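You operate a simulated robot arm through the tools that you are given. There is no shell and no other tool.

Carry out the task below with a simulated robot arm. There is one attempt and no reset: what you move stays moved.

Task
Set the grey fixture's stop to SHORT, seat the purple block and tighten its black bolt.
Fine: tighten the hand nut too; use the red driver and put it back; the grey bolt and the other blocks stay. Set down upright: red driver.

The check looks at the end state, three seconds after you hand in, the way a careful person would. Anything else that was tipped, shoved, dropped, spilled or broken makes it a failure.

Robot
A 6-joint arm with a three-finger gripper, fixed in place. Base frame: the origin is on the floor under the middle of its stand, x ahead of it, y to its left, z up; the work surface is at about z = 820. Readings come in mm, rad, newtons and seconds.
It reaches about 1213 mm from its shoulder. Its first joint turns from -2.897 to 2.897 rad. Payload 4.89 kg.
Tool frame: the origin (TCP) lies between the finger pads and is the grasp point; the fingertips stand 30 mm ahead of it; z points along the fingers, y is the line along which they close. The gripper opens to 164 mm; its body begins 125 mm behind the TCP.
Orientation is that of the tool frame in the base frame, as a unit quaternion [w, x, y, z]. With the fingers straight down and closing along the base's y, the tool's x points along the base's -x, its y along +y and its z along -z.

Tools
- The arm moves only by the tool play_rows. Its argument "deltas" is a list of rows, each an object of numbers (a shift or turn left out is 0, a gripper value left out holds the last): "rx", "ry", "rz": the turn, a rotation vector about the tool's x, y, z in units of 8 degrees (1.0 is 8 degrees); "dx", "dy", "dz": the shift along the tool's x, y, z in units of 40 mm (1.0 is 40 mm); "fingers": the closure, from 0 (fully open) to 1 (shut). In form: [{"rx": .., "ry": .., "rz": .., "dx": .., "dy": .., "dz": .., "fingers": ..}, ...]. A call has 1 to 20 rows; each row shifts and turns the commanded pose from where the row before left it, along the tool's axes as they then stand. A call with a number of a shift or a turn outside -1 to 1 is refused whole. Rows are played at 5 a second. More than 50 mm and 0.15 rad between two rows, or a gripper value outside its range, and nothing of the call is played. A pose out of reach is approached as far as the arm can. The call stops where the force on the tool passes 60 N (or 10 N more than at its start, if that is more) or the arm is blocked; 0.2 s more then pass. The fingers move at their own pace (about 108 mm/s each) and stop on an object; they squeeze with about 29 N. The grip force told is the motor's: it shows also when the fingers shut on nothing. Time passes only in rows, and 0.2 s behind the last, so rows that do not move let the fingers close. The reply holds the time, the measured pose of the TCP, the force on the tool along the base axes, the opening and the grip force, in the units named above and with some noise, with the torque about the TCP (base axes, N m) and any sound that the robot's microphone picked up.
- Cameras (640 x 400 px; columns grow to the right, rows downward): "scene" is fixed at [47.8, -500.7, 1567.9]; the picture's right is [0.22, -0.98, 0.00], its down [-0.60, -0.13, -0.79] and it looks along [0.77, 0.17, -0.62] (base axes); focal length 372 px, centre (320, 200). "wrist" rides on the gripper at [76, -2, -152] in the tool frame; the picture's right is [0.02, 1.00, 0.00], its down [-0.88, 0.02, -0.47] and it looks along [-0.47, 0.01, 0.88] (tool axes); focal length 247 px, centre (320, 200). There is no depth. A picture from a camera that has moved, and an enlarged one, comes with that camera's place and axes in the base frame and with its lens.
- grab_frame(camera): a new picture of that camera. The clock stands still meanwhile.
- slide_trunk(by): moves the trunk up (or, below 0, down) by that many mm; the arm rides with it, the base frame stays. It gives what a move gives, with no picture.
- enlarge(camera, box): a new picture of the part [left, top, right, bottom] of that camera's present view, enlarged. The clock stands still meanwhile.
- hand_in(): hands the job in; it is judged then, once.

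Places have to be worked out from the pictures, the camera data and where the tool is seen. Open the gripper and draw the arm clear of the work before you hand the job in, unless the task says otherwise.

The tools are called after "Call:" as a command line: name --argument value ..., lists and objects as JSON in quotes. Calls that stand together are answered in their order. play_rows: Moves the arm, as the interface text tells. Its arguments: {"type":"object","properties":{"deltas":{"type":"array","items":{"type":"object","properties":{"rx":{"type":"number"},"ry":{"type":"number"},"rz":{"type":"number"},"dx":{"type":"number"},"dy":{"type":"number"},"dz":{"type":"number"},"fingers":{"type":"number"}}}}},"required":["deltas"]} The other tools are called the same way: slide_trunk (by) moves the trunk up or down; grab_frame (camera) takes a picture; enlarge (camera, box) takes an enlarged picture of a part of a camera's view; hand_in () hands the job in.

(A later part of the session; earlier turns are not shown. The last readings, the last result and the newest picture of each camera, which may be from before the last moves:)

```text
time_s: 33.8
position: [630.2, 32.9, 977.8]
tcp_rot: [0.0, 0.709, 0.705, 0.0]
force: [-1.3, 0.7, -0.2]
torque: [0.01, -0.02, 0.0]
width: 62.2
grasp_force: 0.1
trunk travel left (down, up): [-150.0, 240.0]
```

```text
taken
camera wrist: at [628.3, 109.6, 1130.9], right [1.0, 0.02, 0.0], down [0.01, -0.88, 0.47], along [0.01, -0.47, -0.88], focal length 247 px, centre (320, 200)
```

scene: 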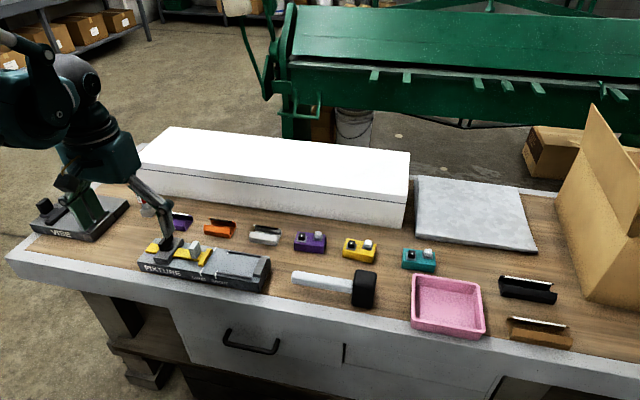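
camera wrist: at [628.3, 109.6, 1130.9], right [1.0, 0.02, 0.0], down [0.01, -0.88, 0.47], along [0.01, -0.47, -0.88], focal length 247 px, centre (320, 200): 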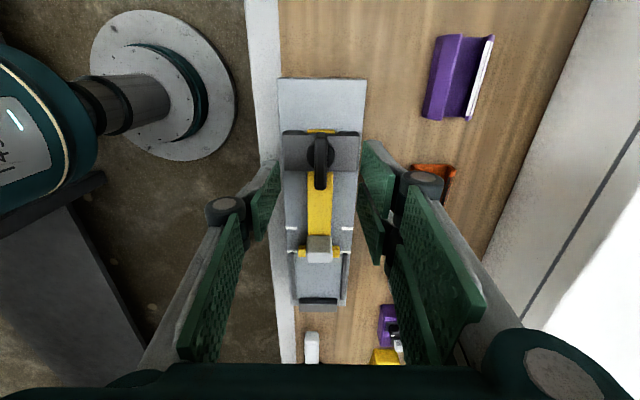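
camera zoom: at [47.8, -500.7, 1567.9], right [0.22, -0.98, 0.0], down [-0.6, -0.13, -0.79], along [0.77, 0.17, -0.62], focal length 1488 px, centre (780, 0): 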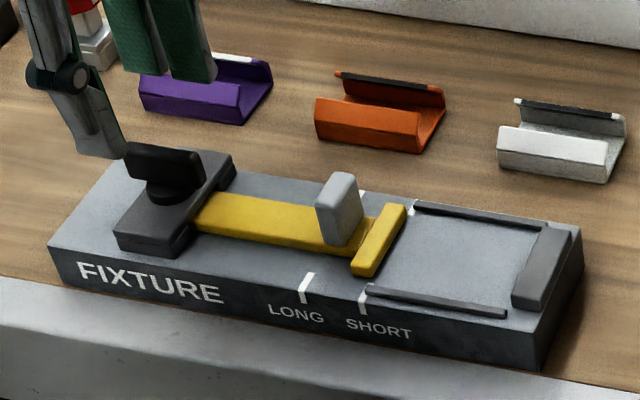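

The wing now lies along y (tight). I'll verify that the stop stayed on SHORT.

Call:
enlarge --camera "wrist" --box '[270, 200, 370, 320]'

Call:
enlarge --camera "scene" --box '[200, 240, 260, 285]'

```text
3.33 times, centred on (320, 260) of wrist
camera zoom: at [628.3, 109.6, 1130.9], right [1.0, 0.02, 0.0], down [0.01, -0.88, 0.47], along [0.01, -0.47, -0.88], focal length 823 px, centre (320, 0)
```

zoom: 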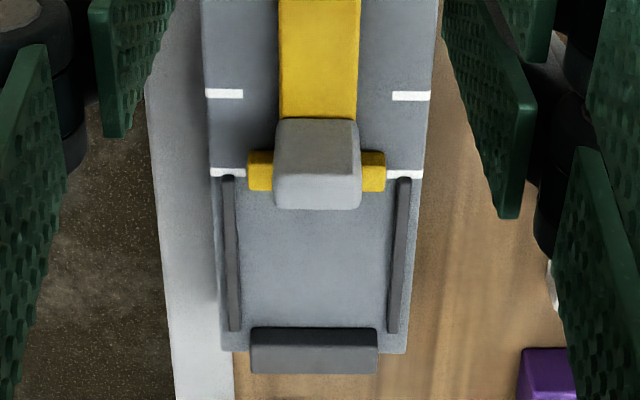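

```text
8.89 times, centred on (230, 262) of scene
camera zoom: at [47.8, -500.7, 1567.9], right [0.22, -0.98, 0.0], down [-0.6, -0.13, -0.79], along [0.77, 0.17, -0.62], focal length 3307 px, centre (1120, -356)
```

zoom: 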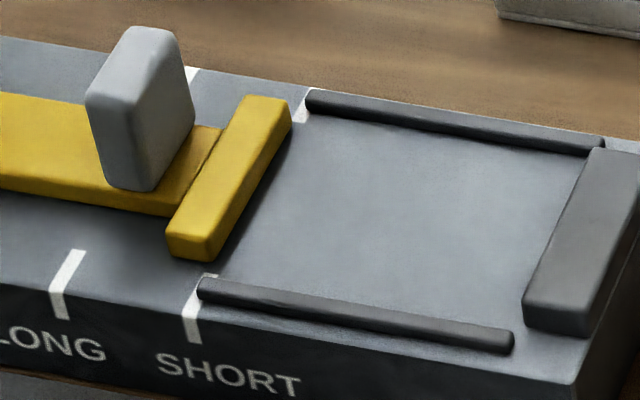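

The stop is unchanged on SHORT. Next I'll carry the gripper (yaw 90°, so it closes along x) over to the purple block at about (771, −312) and check alignment from there.

Call:
play_rows --deltas '[{"dz": -0.5, "rz": -0.05, "fingers": 0.45}, {"dx": -0.96, "dy": 0.39}, {"dx": -0.96, "dy": 0.39}, {"dx": -0.96, "dy": 0.39}, {"dx": -0.96, "dy": 0.39}, {"dx": -0.96, "dy": 0.39}, {"dx": -0.96, "dy": 0.39}, {"dx": -0.96, "dy": 0.39}, {"dx": -0.96, "dy": 0.4}, {"dx": -0.96, "dy": 0.4}, {}]'

Call:
grab_frame --camera "wrist"

Call:
grab_frame --camera "scene"

```text
time_s: 36.2
position: [771.8, -311.9, 998.0]
tcp_rot: [0.0, 0.707, 0.707, 0.001]
force: [1.1, 0.6, -0.1]
torque: [0.02, 0.05, -0.03]
width: 90.0
grasp_force: 0.1
trunk travel left (down, up): [-150.0, 240.0]
```

```text
taken
camera wrist: at [770.0, -236.0, 1150.9], right [1.0, 0.02, 0.0], down [0.02, -0.88, 0.47], along [0.01, -0.47, -0.88], focal length 247 px, centre (320, 200)
```

wrist: 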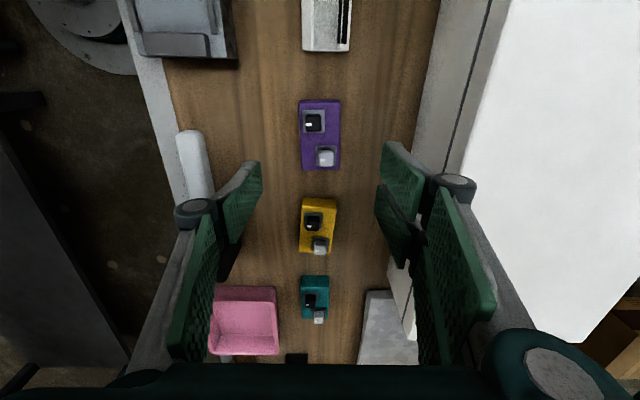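

```text
taken
```

scene: 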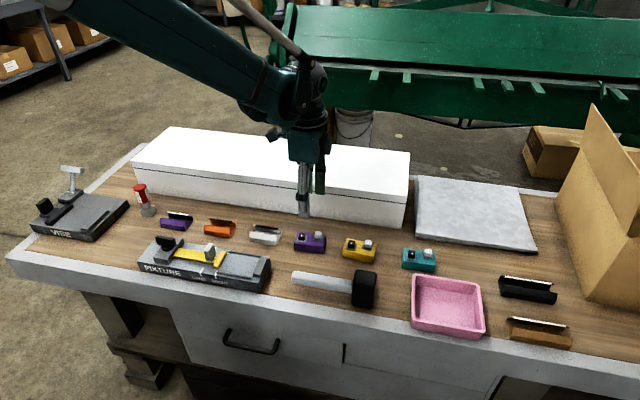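

Call:
enlarge --camera "wrist" --box '[260, 80, 380, 190]'

Call:
enlarge --camera "scene" --box '[280, 220, 350, 265]'

```text
3.64 times, centred on (320, 135) of wrist
camera zoom: at [770.0, -236.0, 1150.9], right [1.0, 0.02, 0.0], down [0.02, -0.88, 0.47], along [0.01, -0.47, -0.88], focal length 898 px, centre (320, 436)
```

zoom: 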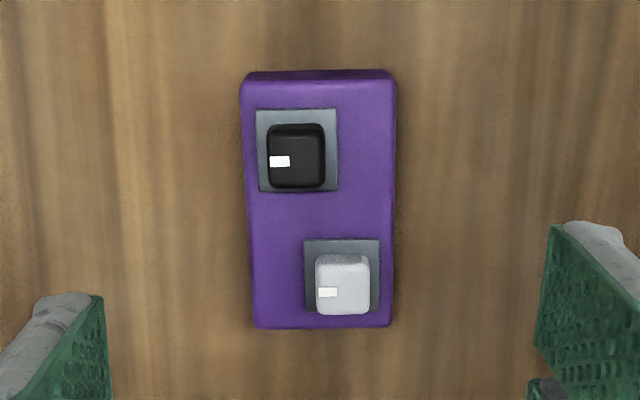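

```text
8.89 times, centred on (315, 242) of scene
camera zoom: at [47.8, -500.7, 1567.9], right [0.22, -0.98, 0.0], down [-0.6, -0.13, -0.79], along [0.77, 0.17, -0.62], focal length 3307 px, centre (364, -178)
```

zoom: 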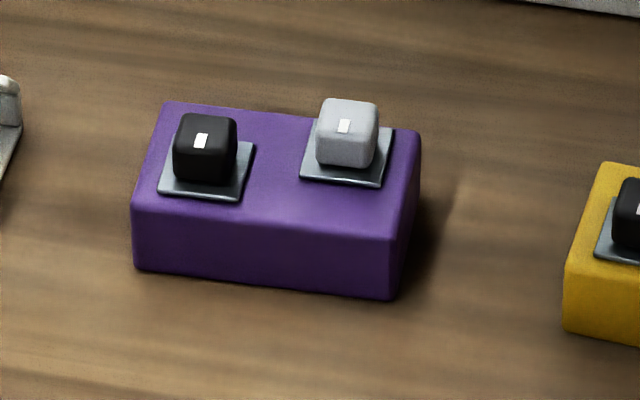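

The block's centre is at about (772, −312), matching the TCP, and its height is about 26 mm. I'll descend so the tips are about 11 mm above the table and grip it across its width.

Call:
play_rows --deltas '[{"dz": 0.9}, {"dz": 0.9}, {"dz": 0.9}, {"dz": 0.4}, {"dz": 0.33}, {}, {"fingers": 1}, {}, {}, {}]'

Call:
grab_frame --camera "wrist"

Call:
enlarge --camera "scene" --box '[250, 180, 370, 270]'

```text
time_s: 38.4
position: [771.1, -311.9, 859.5]
tcp_rot: [0.0, 0.707, 0.707, -0.001]
force: [-0.2, 0.2, -0.2]
torque: [0.05, 0.03, 0.01]
width: 49.7
grasp_force: 29.0
trunk travel left (down, up): [-150.0, 240.0]
```

```text
taken
camera wrist: at [770.2, -236.2, 1012.9], right [1.0, 0.02, 0.0], down [0.02, -0.88, 0.47], along [0.01, -0.47, -0.88], focal length 247 px, centre (320, 200)
```

wrist: 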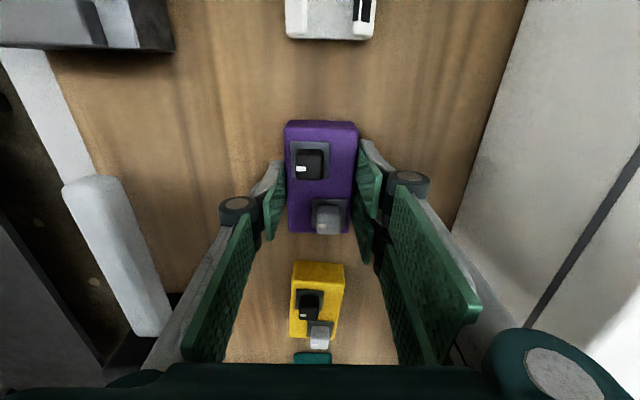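

```text
4.44 times, centred on (310, 225) of scene
camera zoom: at [47.8, -500.7, 1567.9], right [0.22, -0.98, 0.0], down [-0.6, -0.13, -0.79], along [0.77, 0.17, -0.62], focal length 1653 px, centre (364, 89)
```

zoom: 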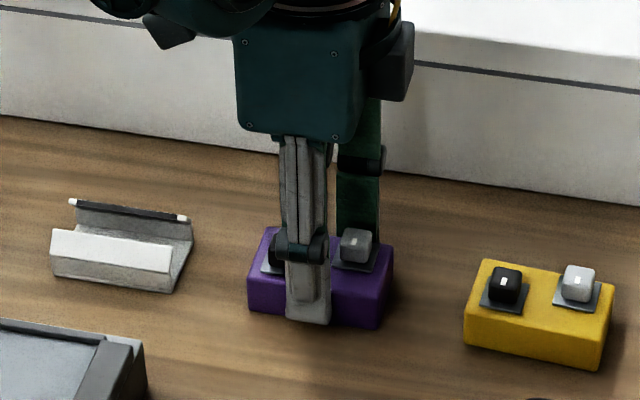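

The block is held at 49.7 mm, matching its width. I'll lift 90 mm and carry it over the nest centre at about (628, −165).

Call:
play_rows --deltas '[{"dz": -0.25}, {"dz": -0.5}, {"dz": -0.75}, {"dz": -0.75}, {}, {"dx": 0.735, "dy": -0.718}, {"dx": 0.735, "dy": -0.718}, {"dx": 0.735, "dy": -0.718}, {"dx": 0.735, "dy": -0.718}, {"dx": 0.735, "dy": -0.718}, {}]'

Call:
grab_frame --camera "wrist"

Call:
enlarge --camera "scene" --box '[140, 200, 290, 300]'

```text
time_s: 40.8
position: [629.0, -163.5, 951.4]
tcp_rot: [0.0, 0.706, 0.708, -0.001]
force: [0.2, 0.5, -0.2]
torque: [0.01, -0.07, 0.02]
width: 0.1
grasp_force: 28.7
trunk travel left (down, up): [-150.0, 240.0]
```

```text
taken
camera wrist: at [627.4, -88.7, 1104.3], right [1.0, 0.02, 0.0], down [0.02, -0.88, 0.47], along [0.01, -0.47, -0.88], focal length 247 px, centre (320, 200)
```

wrist: 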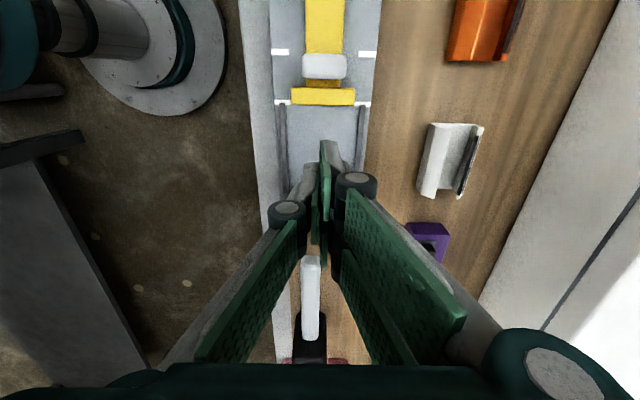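

```text
4.00 times, centred on (215, 250) of scene
camera zoom: at [47.8, -500.7, 1567.9], right [0.22, -0.98, 0.0], down [-0.6, -0.13, -0.79], along [0.77, 0.17, -0.62], focal length 1488 px, centre (740, 0)
```

zoom: 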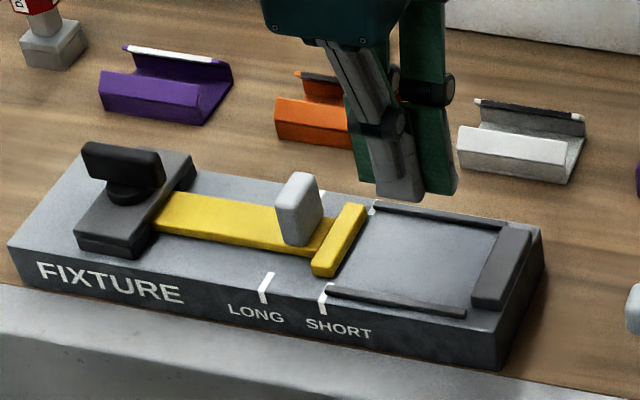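

The fingers are empty: the block slipped out and is still at its original area. I'll check that it stands undisturbed.

Call:
enlarge --camera "scene" --box '[260, 210, 380, 280]'

Call:
grab_frame --camera "scene"

```text
5.33 times, centred on (320, 245) of scene
camera zoom: at [47.8, -500.7, 1567.9], right [0.22, -0.98, 0.0], down [-0.6, -0.13, -0.79], along [0.77, 0.17, -0.62], focal length 1984 px, centre (320, -40)
```

zoom: 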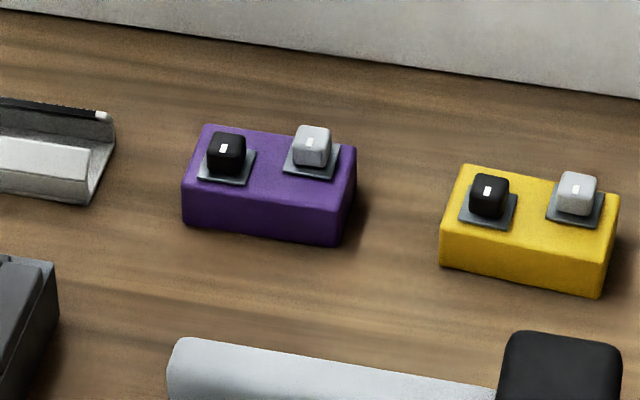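

```text
taken
```

scene: 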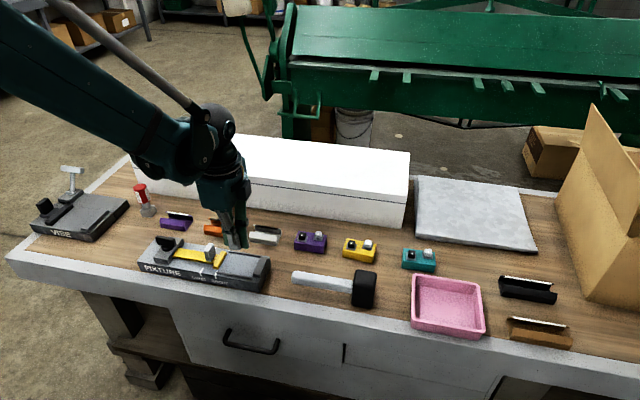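

The purple block is upright where it was, so the grip was simply too shallow. I'll go back over it with the fingers open and look before gripping lower.

Call:
play_rows --deltas '[{"fingers": 0.45}, {"dx": -0.735, "dy": 0.718}, {"dx": -0.735, "dy": 0.718}, {"dx": -0.735, "dy": 0.718}, {"dx": -0.735, "dy": 0.718}, {"dx": -0.735, "dy": 0.718}, {}]'

Call:
grab_frame --camera "wrist"

Call:
enlarge --camera "wrist" --box '[220, 90, 420, 215]'

```text
time_s: 42.4
position: [771.5, -312.5, 950.5]
tcp_rot: [0.0, 0.707, 0.707, 0.0]
force: [-0.1, -0.1, -0.1]
torque: [0.0, 0.05, 0.02]
width: 90.3
grasp_force: 0.1
trunk travel left (down, up): [-150.0, 240.0]
```

```text
taken
camera wrist: at [770.7, -236.6, 1103.5], right [1.0, 0.02, 0.0], down [0.02, -0.88, 0.47], along [0.01, -0.47, -0.88], focal length 247 px, centre (320, 200)
```

wrist: 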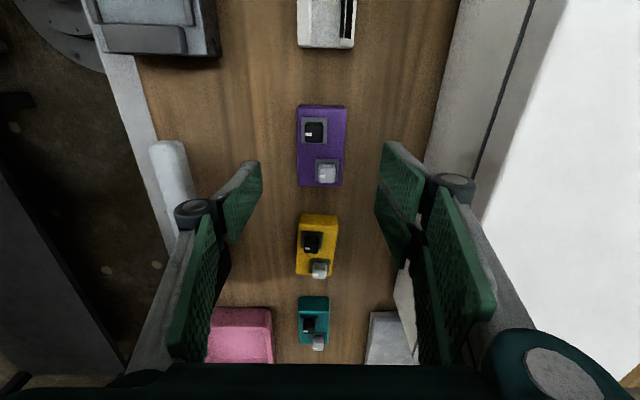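

```text
3.20 times, centred on (320, 152) of wrist
camera zoom: at [770.7, -236.6, 1103.5], right [1.0, 0.02, 0.0], down [0.02, -0.88, 0.47], along [0.01, -0.47, -0.88], focal length 790 px, centre (320, 352)
```

zoom: 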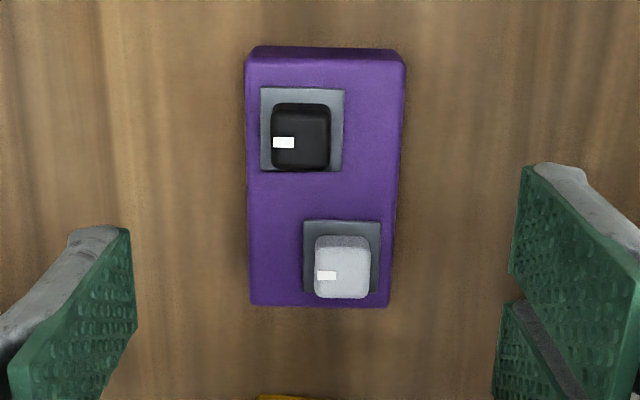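

The block is straight and centred under the gripper. This time I'll go about 5 mm lower, grip, and lift slowly while checking the width.

Call:
play_rows --deltas '[{"dz": 0.9}, {"dz": 0.9}, {"dz": 0.4}, {"dz": 0.19}, {}, {"fingers": 1}, {}, {}, {}, {}]'

Call:
enlarge --camera "scene" --box '[275, 200, 355, 260]'

Call:
enlarge --camera "wrist" --box '[220, 110, 420, 260]'

```text
time_s: 44.6
position: [771.6, -312.0, 855.2]
tcp_rot: [0.0, 0.708, 0.707, -0.001]
force: [-0.6, 0.0, 0.5]
torque: [-0.05, -0.05, -0.01]
width: 49.8
grasp_force: 28.8
trunk travel left (down, up): [-150.0, 240.0]
```

```text
6.67 times, centred on (315, 230) of scene
camera zoom: at [47.8, -500.7, 1567.9], right [0.22, -0.98, 0.0], down [-0.6, -0.13, -0.79], along [0.77, 0.17, -0.62], focal length 2480 px, centre (353, 0)
```

zoom: 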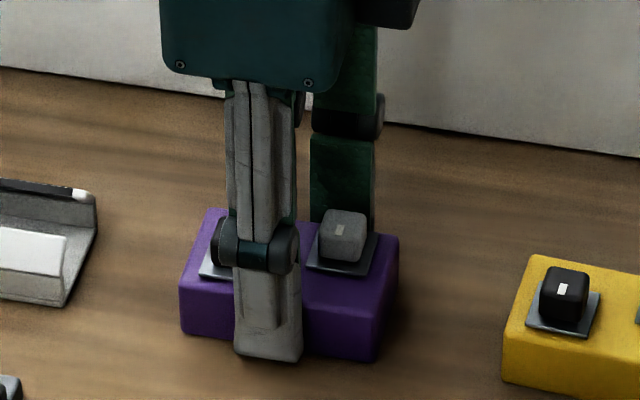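

```text
2.67 times, centred on (320, 185) of wrist
camera zoom: at [769.9, -235.7, 1008.1], right [1.0, 0.02, 0.0], down [0.02, -0.88, 0.47], along [0.01, -0.47, -0.88], focal length 659 px, centre (320, 240)
```

zoom: 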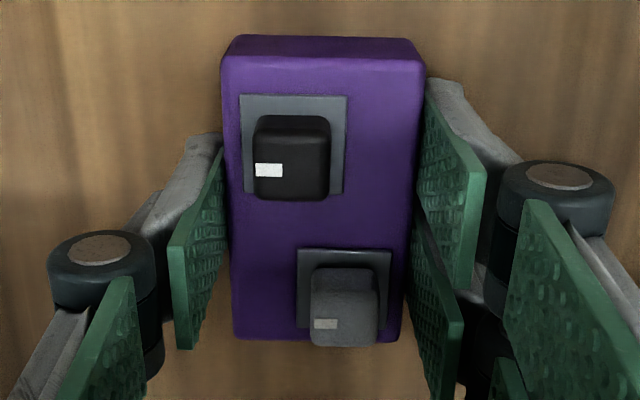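

The pads lean slightly outward, so contact is mainly at the tips, now low on the block's sides. I'll lift very slowly by a few millimetres and check the width.

Call:
play_rows --deltas '[{"dz": -0.05}, {"dz": -0.05}, {"dz": -0.05}, {"dz": -0.05}, {}]'

Call:
enlarge --camera "scene" --box '[275, 200, 355, 260]'

```text
time_s: 45.8
position: [773.3, -311.8, 863.0]
tcp_rot: [0.0, 0.707, 0.707, 0.0]
force: [-0.8, 0.3, -3.4]
torque: [0.01, -0.02, 0.0]
width: 49.8
grasp_force: 28.6
trunk travel left (down, up): [-150.0, 240.0]
```

```text
6.67 times, centred on (315, 230) of scene
camera zoom: at [47.8, -500.7, 1567.9], right [0.22, -0.98, 0.0], down [-0.6, -0.13, -0.79], along [0.77, 0.17, -0.62], focal length 2480 px, centre (353, 0)
```

zoom: 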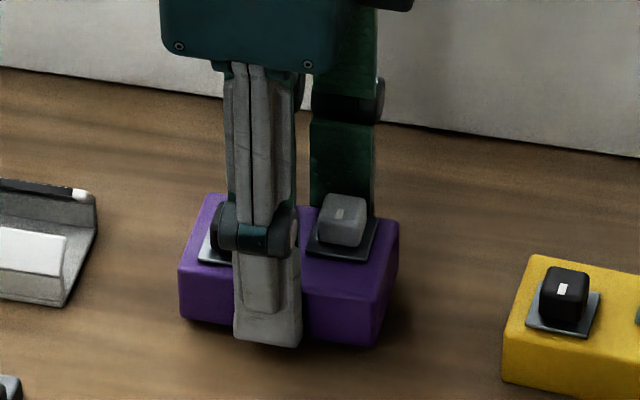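

The block is coming up with the fingers, showing −3.4 N of load. I'll keep lifting gently to z≈925.

Call:
play_rows --deltas '[{"dz": -0.08}, {"dz": -0.1}, {"dz": -0.13}, {"dz": -0.13}, {"dz": -0.13}, {"dz": -0.13}, {"dz": -0.13}, {"dz": -0.13}, {"dz": -0.13}, {"dz": -0.13}, {"dz": -0.13}, {"dz": -0.1}, {"dz": -0.08}, {}]'

Call:
enlarge --camera "scene" --box '[275, 190, 365, 260]'

```text
time_s: 48.8
position: [772.3, -312.1, 923.6]
tcp_rot: [0.0, 0.707, 0.707, 0.0]
force: [-1.0, 0.3, -3.8]
torque: [-0.02, -0.01, 0.03]
width: 49.6
grasp_force: 29.0
trunk travel left (down, up): [-150.0, 240.0]
```

```text
5.71 times, centred on (320, 225) of scene
camera zoom: at [47.8, -500.7, 1567.9], right [0.22, -0.98, 0.0], down [-0.6, -0.13, -0.79], along [0.77, 0.17, -0.62], focal length 2126 px, centre (320, 57)
```

zoom: 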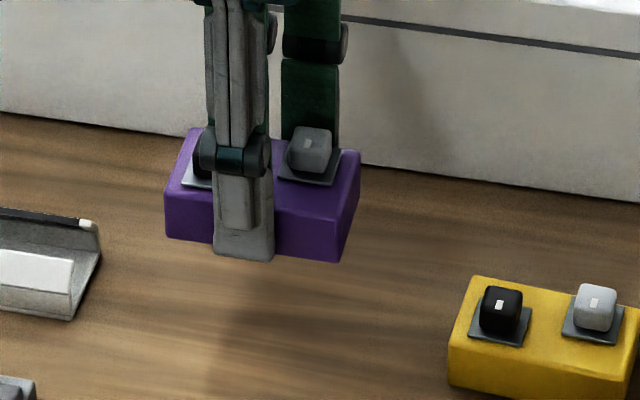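

The block is held securely and level. I'll carry it smoothly to above the nest centre.

Call:
play_rows --deltas '[{"dx": 0.12, "dy": -0.12}, {"dx": 0.25, "dy": -0.24}, {"dx": 0.37, "dy": -0.36}, {"dx": 0.37, "dy": -0.36}, {"dx": 0.37, "dy": -0.36}, {"dx": 0.37, "dy": -0.36}, {"dx": 0.37, "dy": -0.36}, {"dx": 0.37, "dy": -0.36}, {"dx": 0.37, "dy": -0.36}, {"dx": 0.35, "dy": -0.36}, {"dx": 0.25, "dy": -0.24}, {"dx": 0.115, "dy": -0.12}, {}]'

Call:
grab_frame --camera "wrist"

Call:
enlarge --camera "scene" --box '[180, 210, 280, 290]'

```text
time_s: 51.6
position: [628.0, -163.6, 923.9]
tcp_rot: [0.0, 0.706, 0.708, -0.001]
force: [0.2, -0.9, -3.5]
torque: [0.01, -0.02, 0.02]
width: 49.9
grasp_force: 29.0
trunk travel left (down, up): [-150.0, 240.0]
```

```text
taken
camera wrist: at [626.5, -88.4, 1077.1], right [1.0, 0.02, 0.0], down [0.02, -0.88, 0.47], along [0.01, -0.47, -0.88], focal length 247 px, centre (320, 200)
```

wrist: 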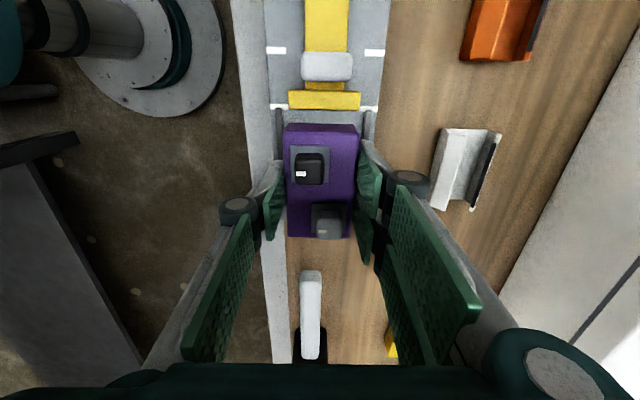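

```text
5.00 times, centred on (230, 250) of scene
camera zoom: at [47.8, -500.7, 1567.9], right [0.22, -0.98, 0.0], down [-0.6, -0.13, -0.79], along [0.77, 0.17, -0.62], focal length 1860 px, centre (770, -50)
```

zoom: 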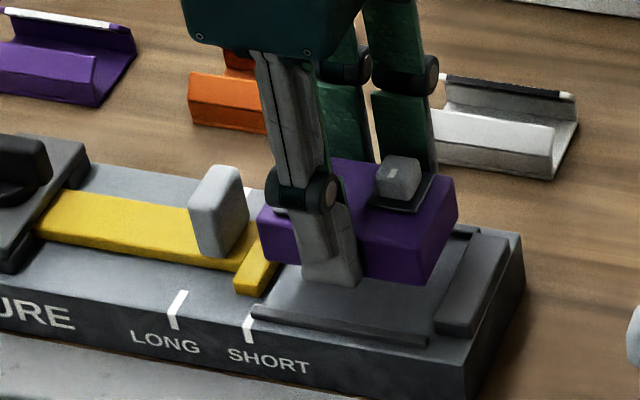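

The block hangs over the nest with the stop and end jaw on either side. I'll lower to about 4 mm above the bed and recheck the clearances.

Call:
play_rows --deltas '[{"dz": 0.15}, {"dz": 0.2}, {"dz": 0.15}, {"dz": 0.1}, {}]'

Call:
enlarge --camera "wrist" --box '[240, 70, 400, 260]'

Call:
enlarge --camera "scene" --box '[195, 225, 275, 290]'

```text
time_s: 52.8
position: [628.0, -163.4, 899.7]
tcp_rot: [0.0, 0.706, 0.708, 0.0]
force: [-0.2, 0.2, -4.4]
torque: [0.0, -0.04, 0.01]
width: 50.0
grasp_force: 28.5
trunk travel left (down, up): [-150.0, 240.0]
```

```text
2.11 times, centred on (320, 165) of wrist
camera zoom: at [626.6, -88.7, 1053.2], right [1.0, 0.02, 0.0], down [0.02, -0.88, 0.47], along [0.01, -0.47, -0.88], focal length 520 px, centre (320, 274)
```

zoom: 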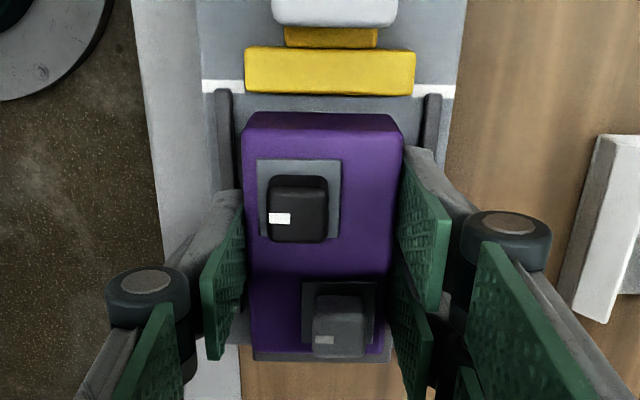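

```text
6.15 times, centred on (235, 258) of scene
camera zoom: at [47.8, -500.7, 1567.9], right [0.22, -0.98, 0.0], down [-0.6, -0.13, -0.79], along [0.77, 0.17, -0.62], focal length 2289 px, centre (843, -154)
```

zoom: 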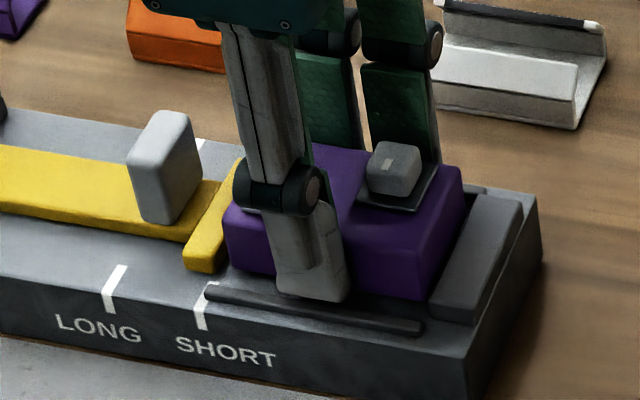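

The gaps look like about 6 mm to the stop and 3 mm to the jaw, with 5 and 7 mm to the rails. I'll centre the block slightly (+1.5 mm y, +1.2 mm x) and lower in small steps until contact.

Call:
play_rows --deltas '[{"dx": 0.0375, "dy": 0.03}, {"dz": 0.03}, {"dz": 0.03}, {"dz": 0.03}, {}]'

```text
time_s: 54.0
position: [628.2, -162.4, 896.1]
tcp_rot: [0.0, 0.707, 0.707, -0.001]
force: [0.7, 0.3, -3.1]
torque: [-0.02, 0.01, -0.01]
width: 49.8
grasp_force: 29.0
trunk travel left (down, up): [-150.0, 240.0]
```

No contact yet at z≈896. I'll lower a little further.

Call:
play_rows --deltas '[{"dz": 0.025}, {"dz": 0.025}, {}]'

Call:
enlarge --camera "scene" --box '[195, 225, 275, 290]'

```text
time_s: 54.8
position: [629.4, -162.4, 894.6]
tcp_rot: [-0.001, 0.707, 0.707, 0.0]
force: [3.1, -0.9, 14.6]
torque: [0.05, -0.01, -0.01]
width: 49.9
grasp_force: 29.1
trunk travel left (down, up): [-150.0, 240.0]
```

```text
6.15 times, centred on (235, 258) of scene
camera zoom: at [47.8, -500.7, 1567.9], right [0.22, -0.98, 0.0], down [-0.6, -0.13, -0.79], along [0.77, 0.17, -0.62], focal length 2289 px, centre (843, -154)
```

zoom: 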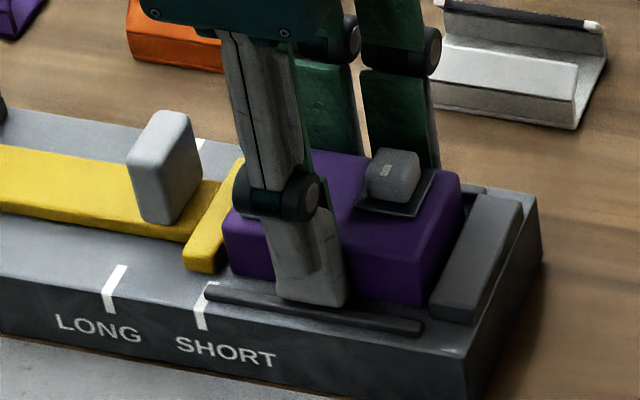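

Contact registers at +14.6 N, so the block is on the bed or within a millimetre of it. I'll open just a few millimetres so the rails aren't touched, then lift away.

Call:
play_rows --deltas '[{"fingers": 0.66}, {}, {"dz": -0.2}, {"dz": -0.4}, {"fingers": 0.5, "dz": -0.6}, {"dz": -0.8}, {}]'

Call:
enlarge --camera "scene" --box '[195, 225, 275, 290]'

Call:
grab_frame --camera "wrist"

Call:
enlarge --camera "wrist" --box '[240, 70, 400, 230]'

```text
time_s: 56.4
position: [630.6, -163.9, 974.8]
tcp_rot: [0.0, 0.708, 0.707, 0.0]
force: [-0.6, 0.7, -0.3]
torque: [0.02, -0.01, -0.01]
width: 82.0
grasp_force: 0.1
trunk travel left (down, up): [-150.0, 240.0]
```

```text
6.15 times, centred on (235, 258) of scene
camera zoom: at [47.8, -500.7, 1567.9], right [0.22, -0.98, 0.0], down [-0.6, -0.13, -0.79], along [0.77, 0.17, -0.62], focal length 2289 px, centre (843, -154)
```

zoom: 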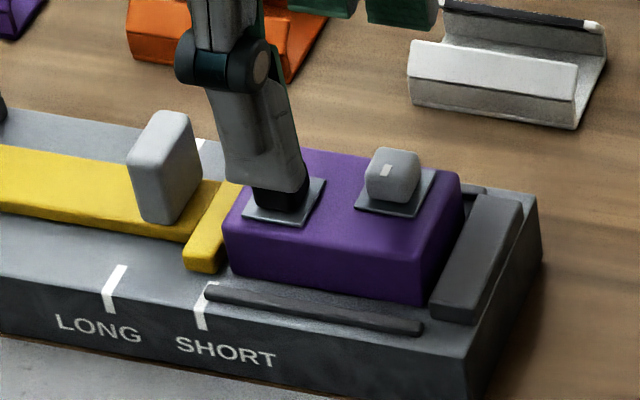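

```text
taken
camera wrist: at [628.0, -87.4, 1128.5], right [1.0, 0.02, 0.0], down [0.02, -0.88, 0.47], along [0.01, -0.47, -0.88], focal length 247 px, centre (320, 200)
```

wrist: 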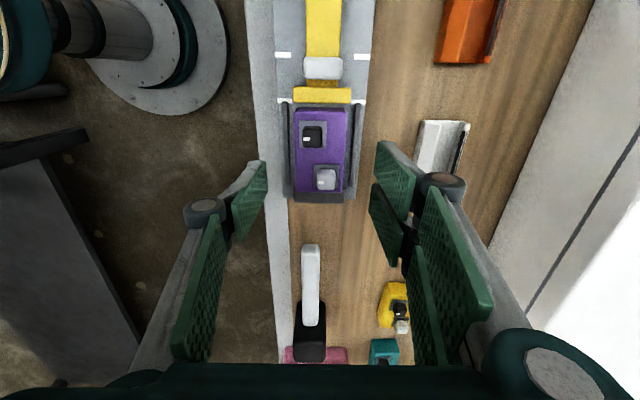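

```text
2.50 times, centred on (320, 150) of wrist
camera zoom: at [628.0, -87.4, 1128.5], right [1.0, 0.02, 0.0], down [0.02, -0.88, 0.47], along [0.01, -0.47, -0.88], focal length 617 px, centre (320, 325)
```

zoom: 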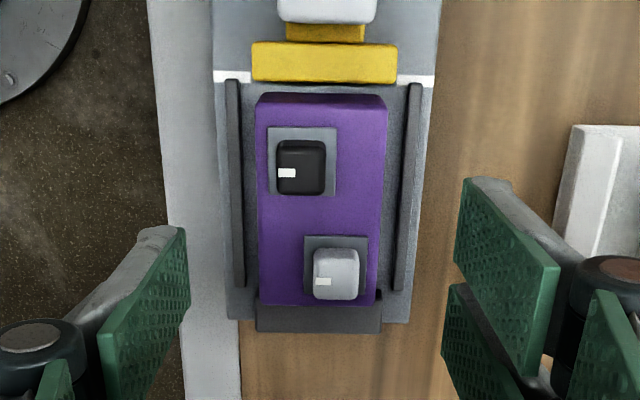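

The block sits flat in the nest between rails, stop and jaw. Now I'll go for the driver: lift, move toward (724, 207), rotate the wrist back to yaw 0, and look.

Call:
play_rows --deltas '[{"dz": -0.6}, {"dz": -0.6}, {"dx": 0.928, "dy": 0.235}, {"dx": 0.928, "dy": 0.235}, {"dx": 0.928, "dy": 0.235}, {"dx": 0.928, "dy": 0.235}, {"dx": 0.928, "dy": 0.235}, {"dx": 0.928, "dy": 0.235}, {"dx": 0.928, "dy": 0.235}, {"dx": 0.928, "dy": 0.235}, {"dx": 0.928, "dy": 0.235}, {"dx": 0.928, "dy": 0.235}, {}]'

Call:
play_rows --deltas '[{"rz": -0.9375}, {"rz": -0.9375}, {"rz": -0.9375}, {"rz": -0.9375}, {"rz": -0.9375}, {"rz": -0.9375}, {"rz": -0.9375}, {"rz": -0.9375}, {"rz": -0.9375}, {"rz": -0.9375}, {"rz": -0.9375}, {"rz": -0.9375}, {}]'

Call:
grab_frame --camera "wrist"

Call:
enlarge --camera "wrist" --box '[270, 150, 370, 250]'

```text
time_s: 59.2
position: [722.5, 209.0, 1023.1]
tcp_rot: [0.0, 0.707, 0.707, 0.0]
force: [0.8, -0.3, -0.2]
torque: [0.02, 0.03, -0.02]
width: 81.9
grasp_force: 0.0
trunk travel left (down, up): [-150.0, 240.0]
```

```text
time_s: 62.0
position: [723.2, 207.6, 1022.7]
tcp_rot: [0.0, -0.001, 1.0, 0.0]
force: [0.1, 1.0, -0.4]
torque: [-0.01, -0.02, -0.01]
width: 82.0
grasp_force: 0.0
trunk travel left (down, up): [-150.0, 240.0]
```

```text
taken
camera wrist: at [646.8, 205.8, 1175.4], right [-0.02, 1.0, 0.0], down [0.88, 0.02, 0.47], along [0.47, 0.01, -0.88], focal length 247 px, centre (320, 200)
```

wrist: 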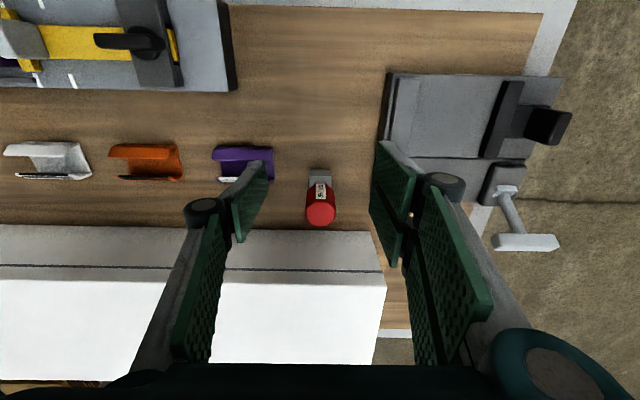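

```text
4.00 times, centred on (320, 200) of wrist
camera zoom: at [646.8, 205.8, 1175.4], right [-0.02, 1.0, 0.0], down [0.88, 0.02, 0.47], along [0.47, 0.01, -0.88], focal length 988 px, centre (320, 200)
```

zoom: 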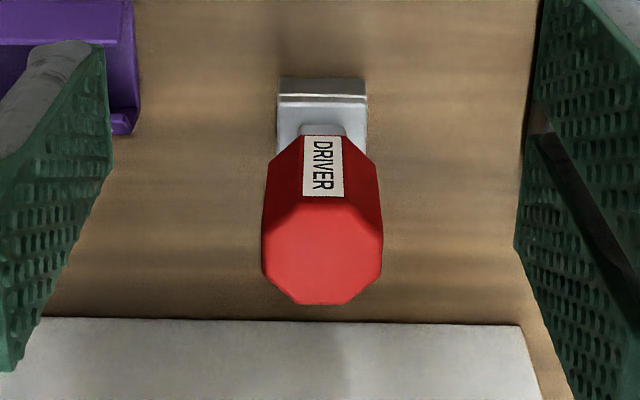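

The driver is an octagonal handle with flats facing ±y, axis at about (799, 209.5) and top at z≈920. Its 33 mm square foot spans z 820–847. I'll move above it and check alignment before descending.

Call:
play_rows --deltas '[{"dx": -0.95, "dy": 0.02}, {"dx": -0.95, "dy": 0.02}, {"dz": 0.8}, {"dz": 0.65}, {}]'

Call:
grab_frame --camera "wrist"

Call:
enlarge --camera "scene" --box '[80, 130, 200, 230]'

```text
time_s: 63.2
position: [797.4, 207.9, 964.0]
tcp_rot: [0.0, 0.0, 1.0, 0.0]
force: [1.0, 0.1, -0.5]
torque: [0.0, 0.07, -0.01]
width: 81.9
grasp_force: 0.1
trunk travel left (down, up): [-150.0, 240.0]
```

```text
taken
camera wrist: at [722.2, 208.2, 1117.2], right [-0.02, 1.0, 0.0], down [0.88, 0.02, 0.47], along [0.47, 0.01, -0.88], focal length 247 px, centre (320, 200)
```

wrist: 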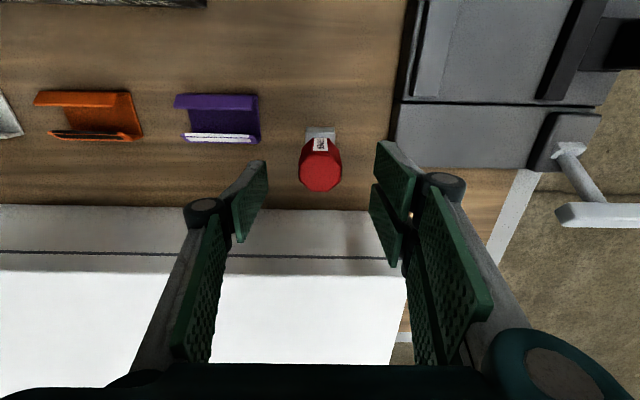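

```text
4.00 times, centred on (140, 180) of scene
camera zoom: at [47.8, -500.7, 1567.9], right [0.22, -0.98, 0.0], down [-0.6, -0.13, -0.79], along [0.77, 0.17, -0.62], focal length 1488 px, centre (1040, 280)
```

zoom: 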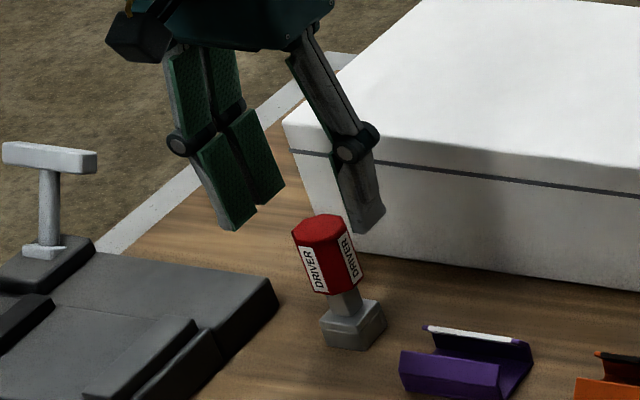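

The handle top reads about (800.5, 210), within 1–2 mm of the TCP. I'll descend to z≈911 and close on the flats.

Call:
play_rows --deltas '[{"dx": -0.03, "dz": 0.5}, {"dz": 0.5}, {"dz": 0.33}, {}, {"fingers": 0.7}, {}, {"fingers": 1}, {}, {}]'

Call:
enlarge --camera "wrist" --box '[220, 90, 420, 240]'

Call:
enlarge --camera "scene" --box '[80, 140, 200, 240]'

```text
time_s: 65.2
position: [799.9, 209.4, 911.6]
tcp_rot: [0.0, 0.0, 1.0, 0.0]
force: [-0.9, 1.0, 0.3]
torque: [0.04, 0.08, 0.04]
width: 35.4
grasp_force: 28.5
trunk travel left (down, up): [-150.0, 240.0]
```

```text
2.67 times, centred on (320, 165) of wrist
camera zoom: at [723.4, 207.8, 1064.5], right [-0.02, 1.0, 0.0], down [0.88, 0.02, 0.47], along [0.47, 0.01, -0.88], focal length 659 px, centre (320, 293)
```

zoom: 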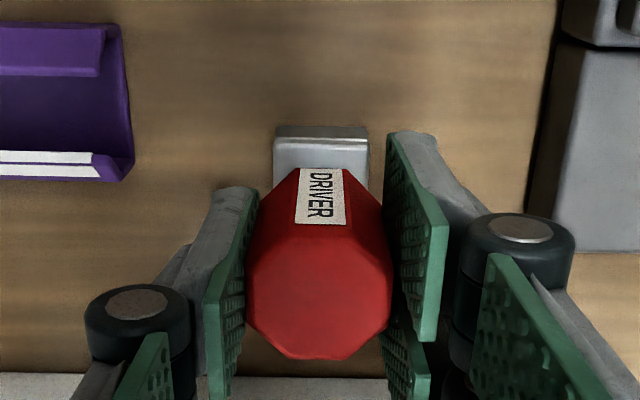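

```text
4.00 times, centred on (140, 190) of scene
camera zoom: at [47.8, -500.7, 1567.9], right [0.22, -0.98, 0.0], down [-0.6, -0.13, -0.79], along [0.77, 0.17, -0.62], focal length 1488 px, centre (1040, 240)
```

zoom: 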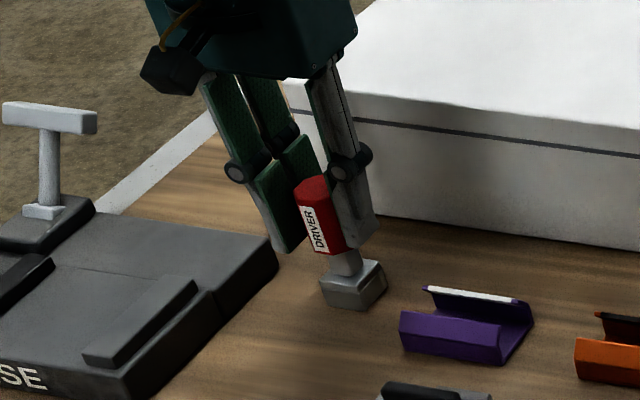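

The driver is gripped (35.4 mm) with TCP at (799.9, 209.4, 911.6), which I'll keep as its home pose. I'll lift slowly and check that it follows.

Call:
play_rows --deltas '[{"dz": -0.05}, {"dz": -0.1}, {"dz": -0.15}, {"dz": -0.2}, {"dz": -0.25}, {"dz": -0.25}, {}]'

Call:
enlarge --camera "scene" --box '[80, 140, 200, 240]'

Call:
enlarge --camera "wrist" --box '[220, 90, 420, 240]'

```text
time_s: 66.8
position: [800.4, 209.4, 951.3]
tcp_rot: [0.0, 0.0, 1.0, 0.0]
force: [-0.4, -0.5, -0.2]
torque: [-0.01, -0.03, -0.01]
width: 35.6
grasp_force: 29.0
trunk travel left (down, up): [-150.0, 240.0]
```

```text
4.00 times, centred on (140, 190) of scene
camera zoom: at [47.8, -500.7, 1567.9], right [0.22, -0.98, 0.0], down [-0.6, -0.13, -0.79], along [0.77, 0.17, -0.62], focal length 1488 px, centre (1040, 240)
```

zoom: 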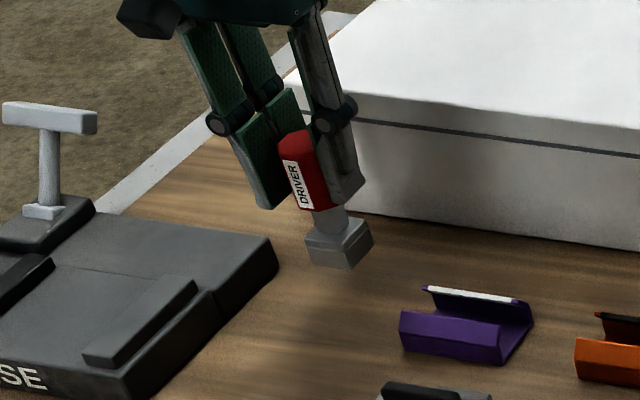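

```text
2.67 times, centred on (320, 165) of wrist
camera zoom: at [724.0, 207.4, 1104.9], right [-0.02, 1.0, 0.0], down [0.88, 0.02, 0.47], along [0.47, 0.01, -0.88], focal length 659 px, centre (320, 293)
```

zoom: 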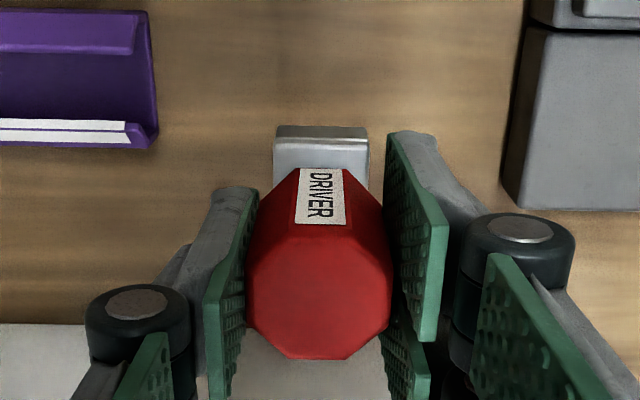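

The whole driver, including its square socket foot, comes up cleanly and its axis matches the TCP. I'll raise it and carry it to about (698, −141), so the wrist camera looks straight down on the black bolt.

Call:
play_rows --deltas '[{"dz": -0.3}, {"dz": -0.5}, {"dz": -0.6}, {"dz": -0.5}, {"dz": -0.3}, {"dx": 0.1, "dy": -0.3}, {"dx": 0.2, "dy": -0.6}, {"dx": 0.22, "dy": -0.78}, {"dx": 0.22, "dy": -0.78}, {"dx": 0.22, "dy": -0.78}, {"dx": 0.22, "dy": -0.78}, {"dx": 0.22, "dy": -0.78}, {"dx": 0.22, "dy": -0.78}, {"dx": 0.22, "dy": -0.78}, {"dx": 0.22, "dy": -0.78}, {"dx": 0.22, "dy": -0.73}, {"dx": 0.2, "dy": -0.6}, {"dx": 0.1, "dy": -0.3}, {}]'

Call:
grab_frame --camera "wrist"

Call:
enlarge --camera "wrist" --box '[270, 20, 370, 120]'

```text
time_s: 70.8
position: [696.2, -141.3, 1039.9]
tcp_rot: [0.0, 0.001, 1.0, 0.0]
force: [0.1, 0.3, -0.7]
torque: [0.04, 0.03, 0.01]
width: 35.4
grasp_force: 28.9
trunk travel left (down, up): [-150.0, 240.0]
```

```text
taken
camera wrist: at [621.2, -144.0, 1192.5], right [-0.02, 1.0, 0.0], down [0.88, 0.02, 0.47], along [0.47, 0.01, -0.88], focal length 247 px, centre (320, 200)
```

wrist: 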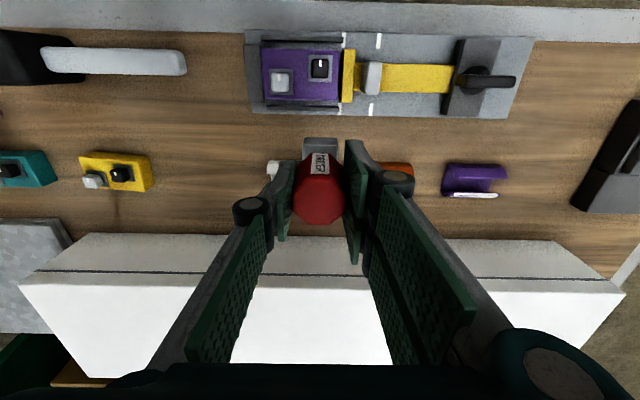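

```text
4.00 times, centred on (320, 70) of wrist
camera zoom: at [621.2, -144.0, 1192.5], right [-0.02, 1.0, 0.0], down [0.88, 0.02, 0.47], along [0.47, 0.01, -0.88], focal length 988 px, centre (320, 720)
```

zoom: 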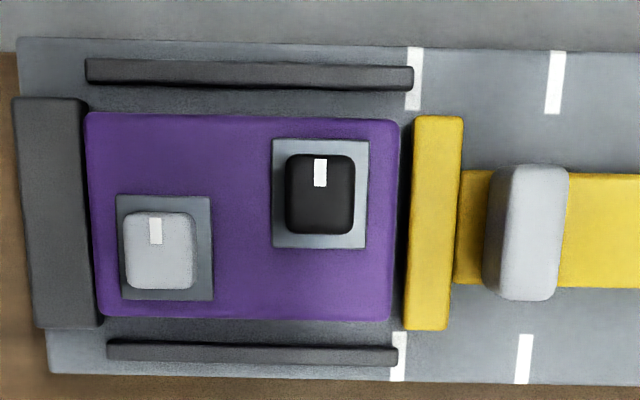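

The black bolt is almost exactly at the camera's nadir, so its axis is about (−76.5, −2.1) from the TCP. I'll zoom on the held driver to confirm its socket position relative to the camera.

Call:
enlarge --camera "wrist" --box '[280, 125, 360, 235]'

Call:
enlarge --camera "scene" --box '[190, 160, 290, 290]'

```text
3.64 times, centred on (320, 180) of wrist
camera zoom: at [621.2, -144.0, 1192.5], right [-0.02, 1.0, 0.0], down [0.88, 0.02, 0.47], along [0.47, 0.01, -0.88], focal length 898 px, centre (320, 273)
```

zoom: 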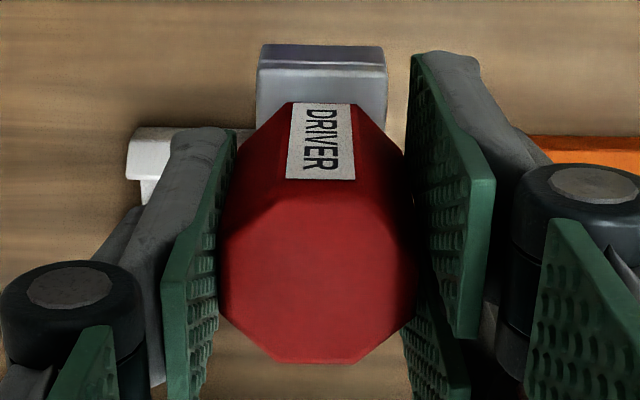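

```text
3.08 times, centred on (240, 225) of scene
camera zoom: at [47.8, -500.7, 1567.9], right [0.22, -0.98, 0.0], down [-0.6, -0.13, -0.79], along [0.77, 0.17, -0.62], focal length 1145 px, centre (566, 123)
```

zoom: 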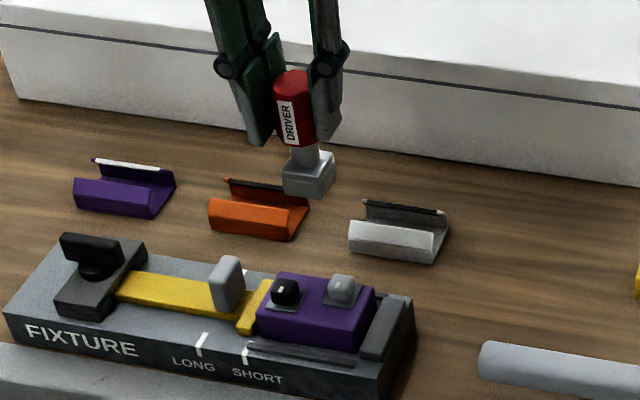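

Relative to the camera, the socket axis is at about (76.5, 1.9) and the bolt at about (−0.1, −0.1). I'll move −76.5 mm in x and −2 mm in y, then lower until the socket is a few millimetres above the bolt head.

Call:
play_rows --deltas '[{"dx": 0.3}, {"dx": 0.6, "dy": -0.025}, {"dx": 0.6, "dy": -0.025}, {"dx": 0.4125}, {}, {"dz": 0.3}, {"dz": 0.4}, {"dz": 0.2}, {}]'

Call:
grab_frame --camera "wrist"

Call:
enlarge --camera "wrist" --box '[260, 110, 380, 220]'

Call:
enlarge --camera "scene" --box '[200, 210, 270, 280]'

```text
time_s: 72.8
position: [620.0, -144.2, 1003.0]
tcp_rot: [0.0, 0.001, 1.0, -0.001]
force: [-0.1, -0.5, -1.3]
torque: [0.0, 0.01, 0.0]
width: 35.7
grasp_force: 29.2
trunk travel left (down, up): [-150.0, 240.0]
```

```text
taken
camera wrist: at [544.7, -145.6, 1156.0], right [-0.02, 1.0, 0.0], down [0.88, 0.02, 0.47], along [0.47, 0.01, -0.88], focal length 247 px, centre (320, 200)
```

wrist: 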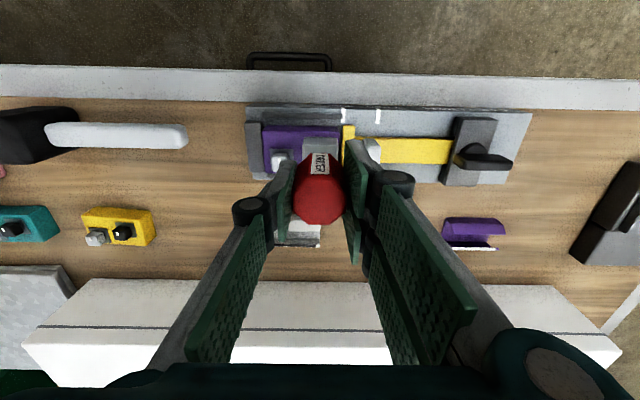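

```text
3.64 times, centred on (320, 165) of wrist
camera zoom: at [544.7, -145.6, 1156.0], right [-0.02, 1.0, 0.0], down [0.88, 0.02, 0.47], along [0.47, 0.01, -0.88], focal length 898 px, centre (320, 327)
```

zoom: 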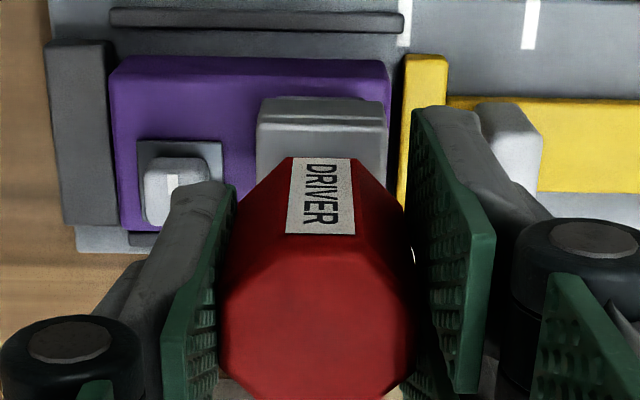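

```text
5.71 times, centred on (235, 245) of scene
camera zoom: at [47.8, -500.7, 1567.9], right [0.22, -0.98, 0.0], down [-0.6, -0.13, -0.79], along [0.77, 0.17, -0.62], focal length 2126 px, centre (806, -57)
```

zoom: 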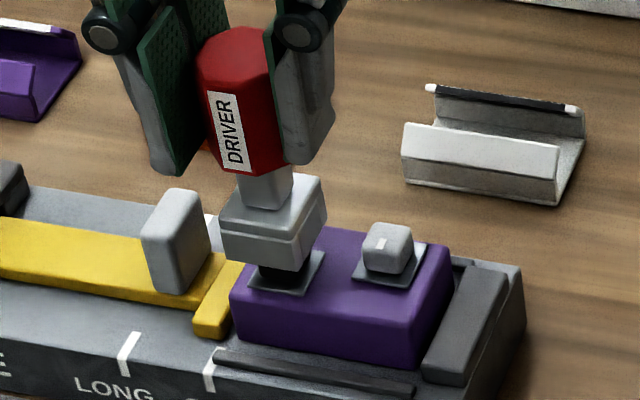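

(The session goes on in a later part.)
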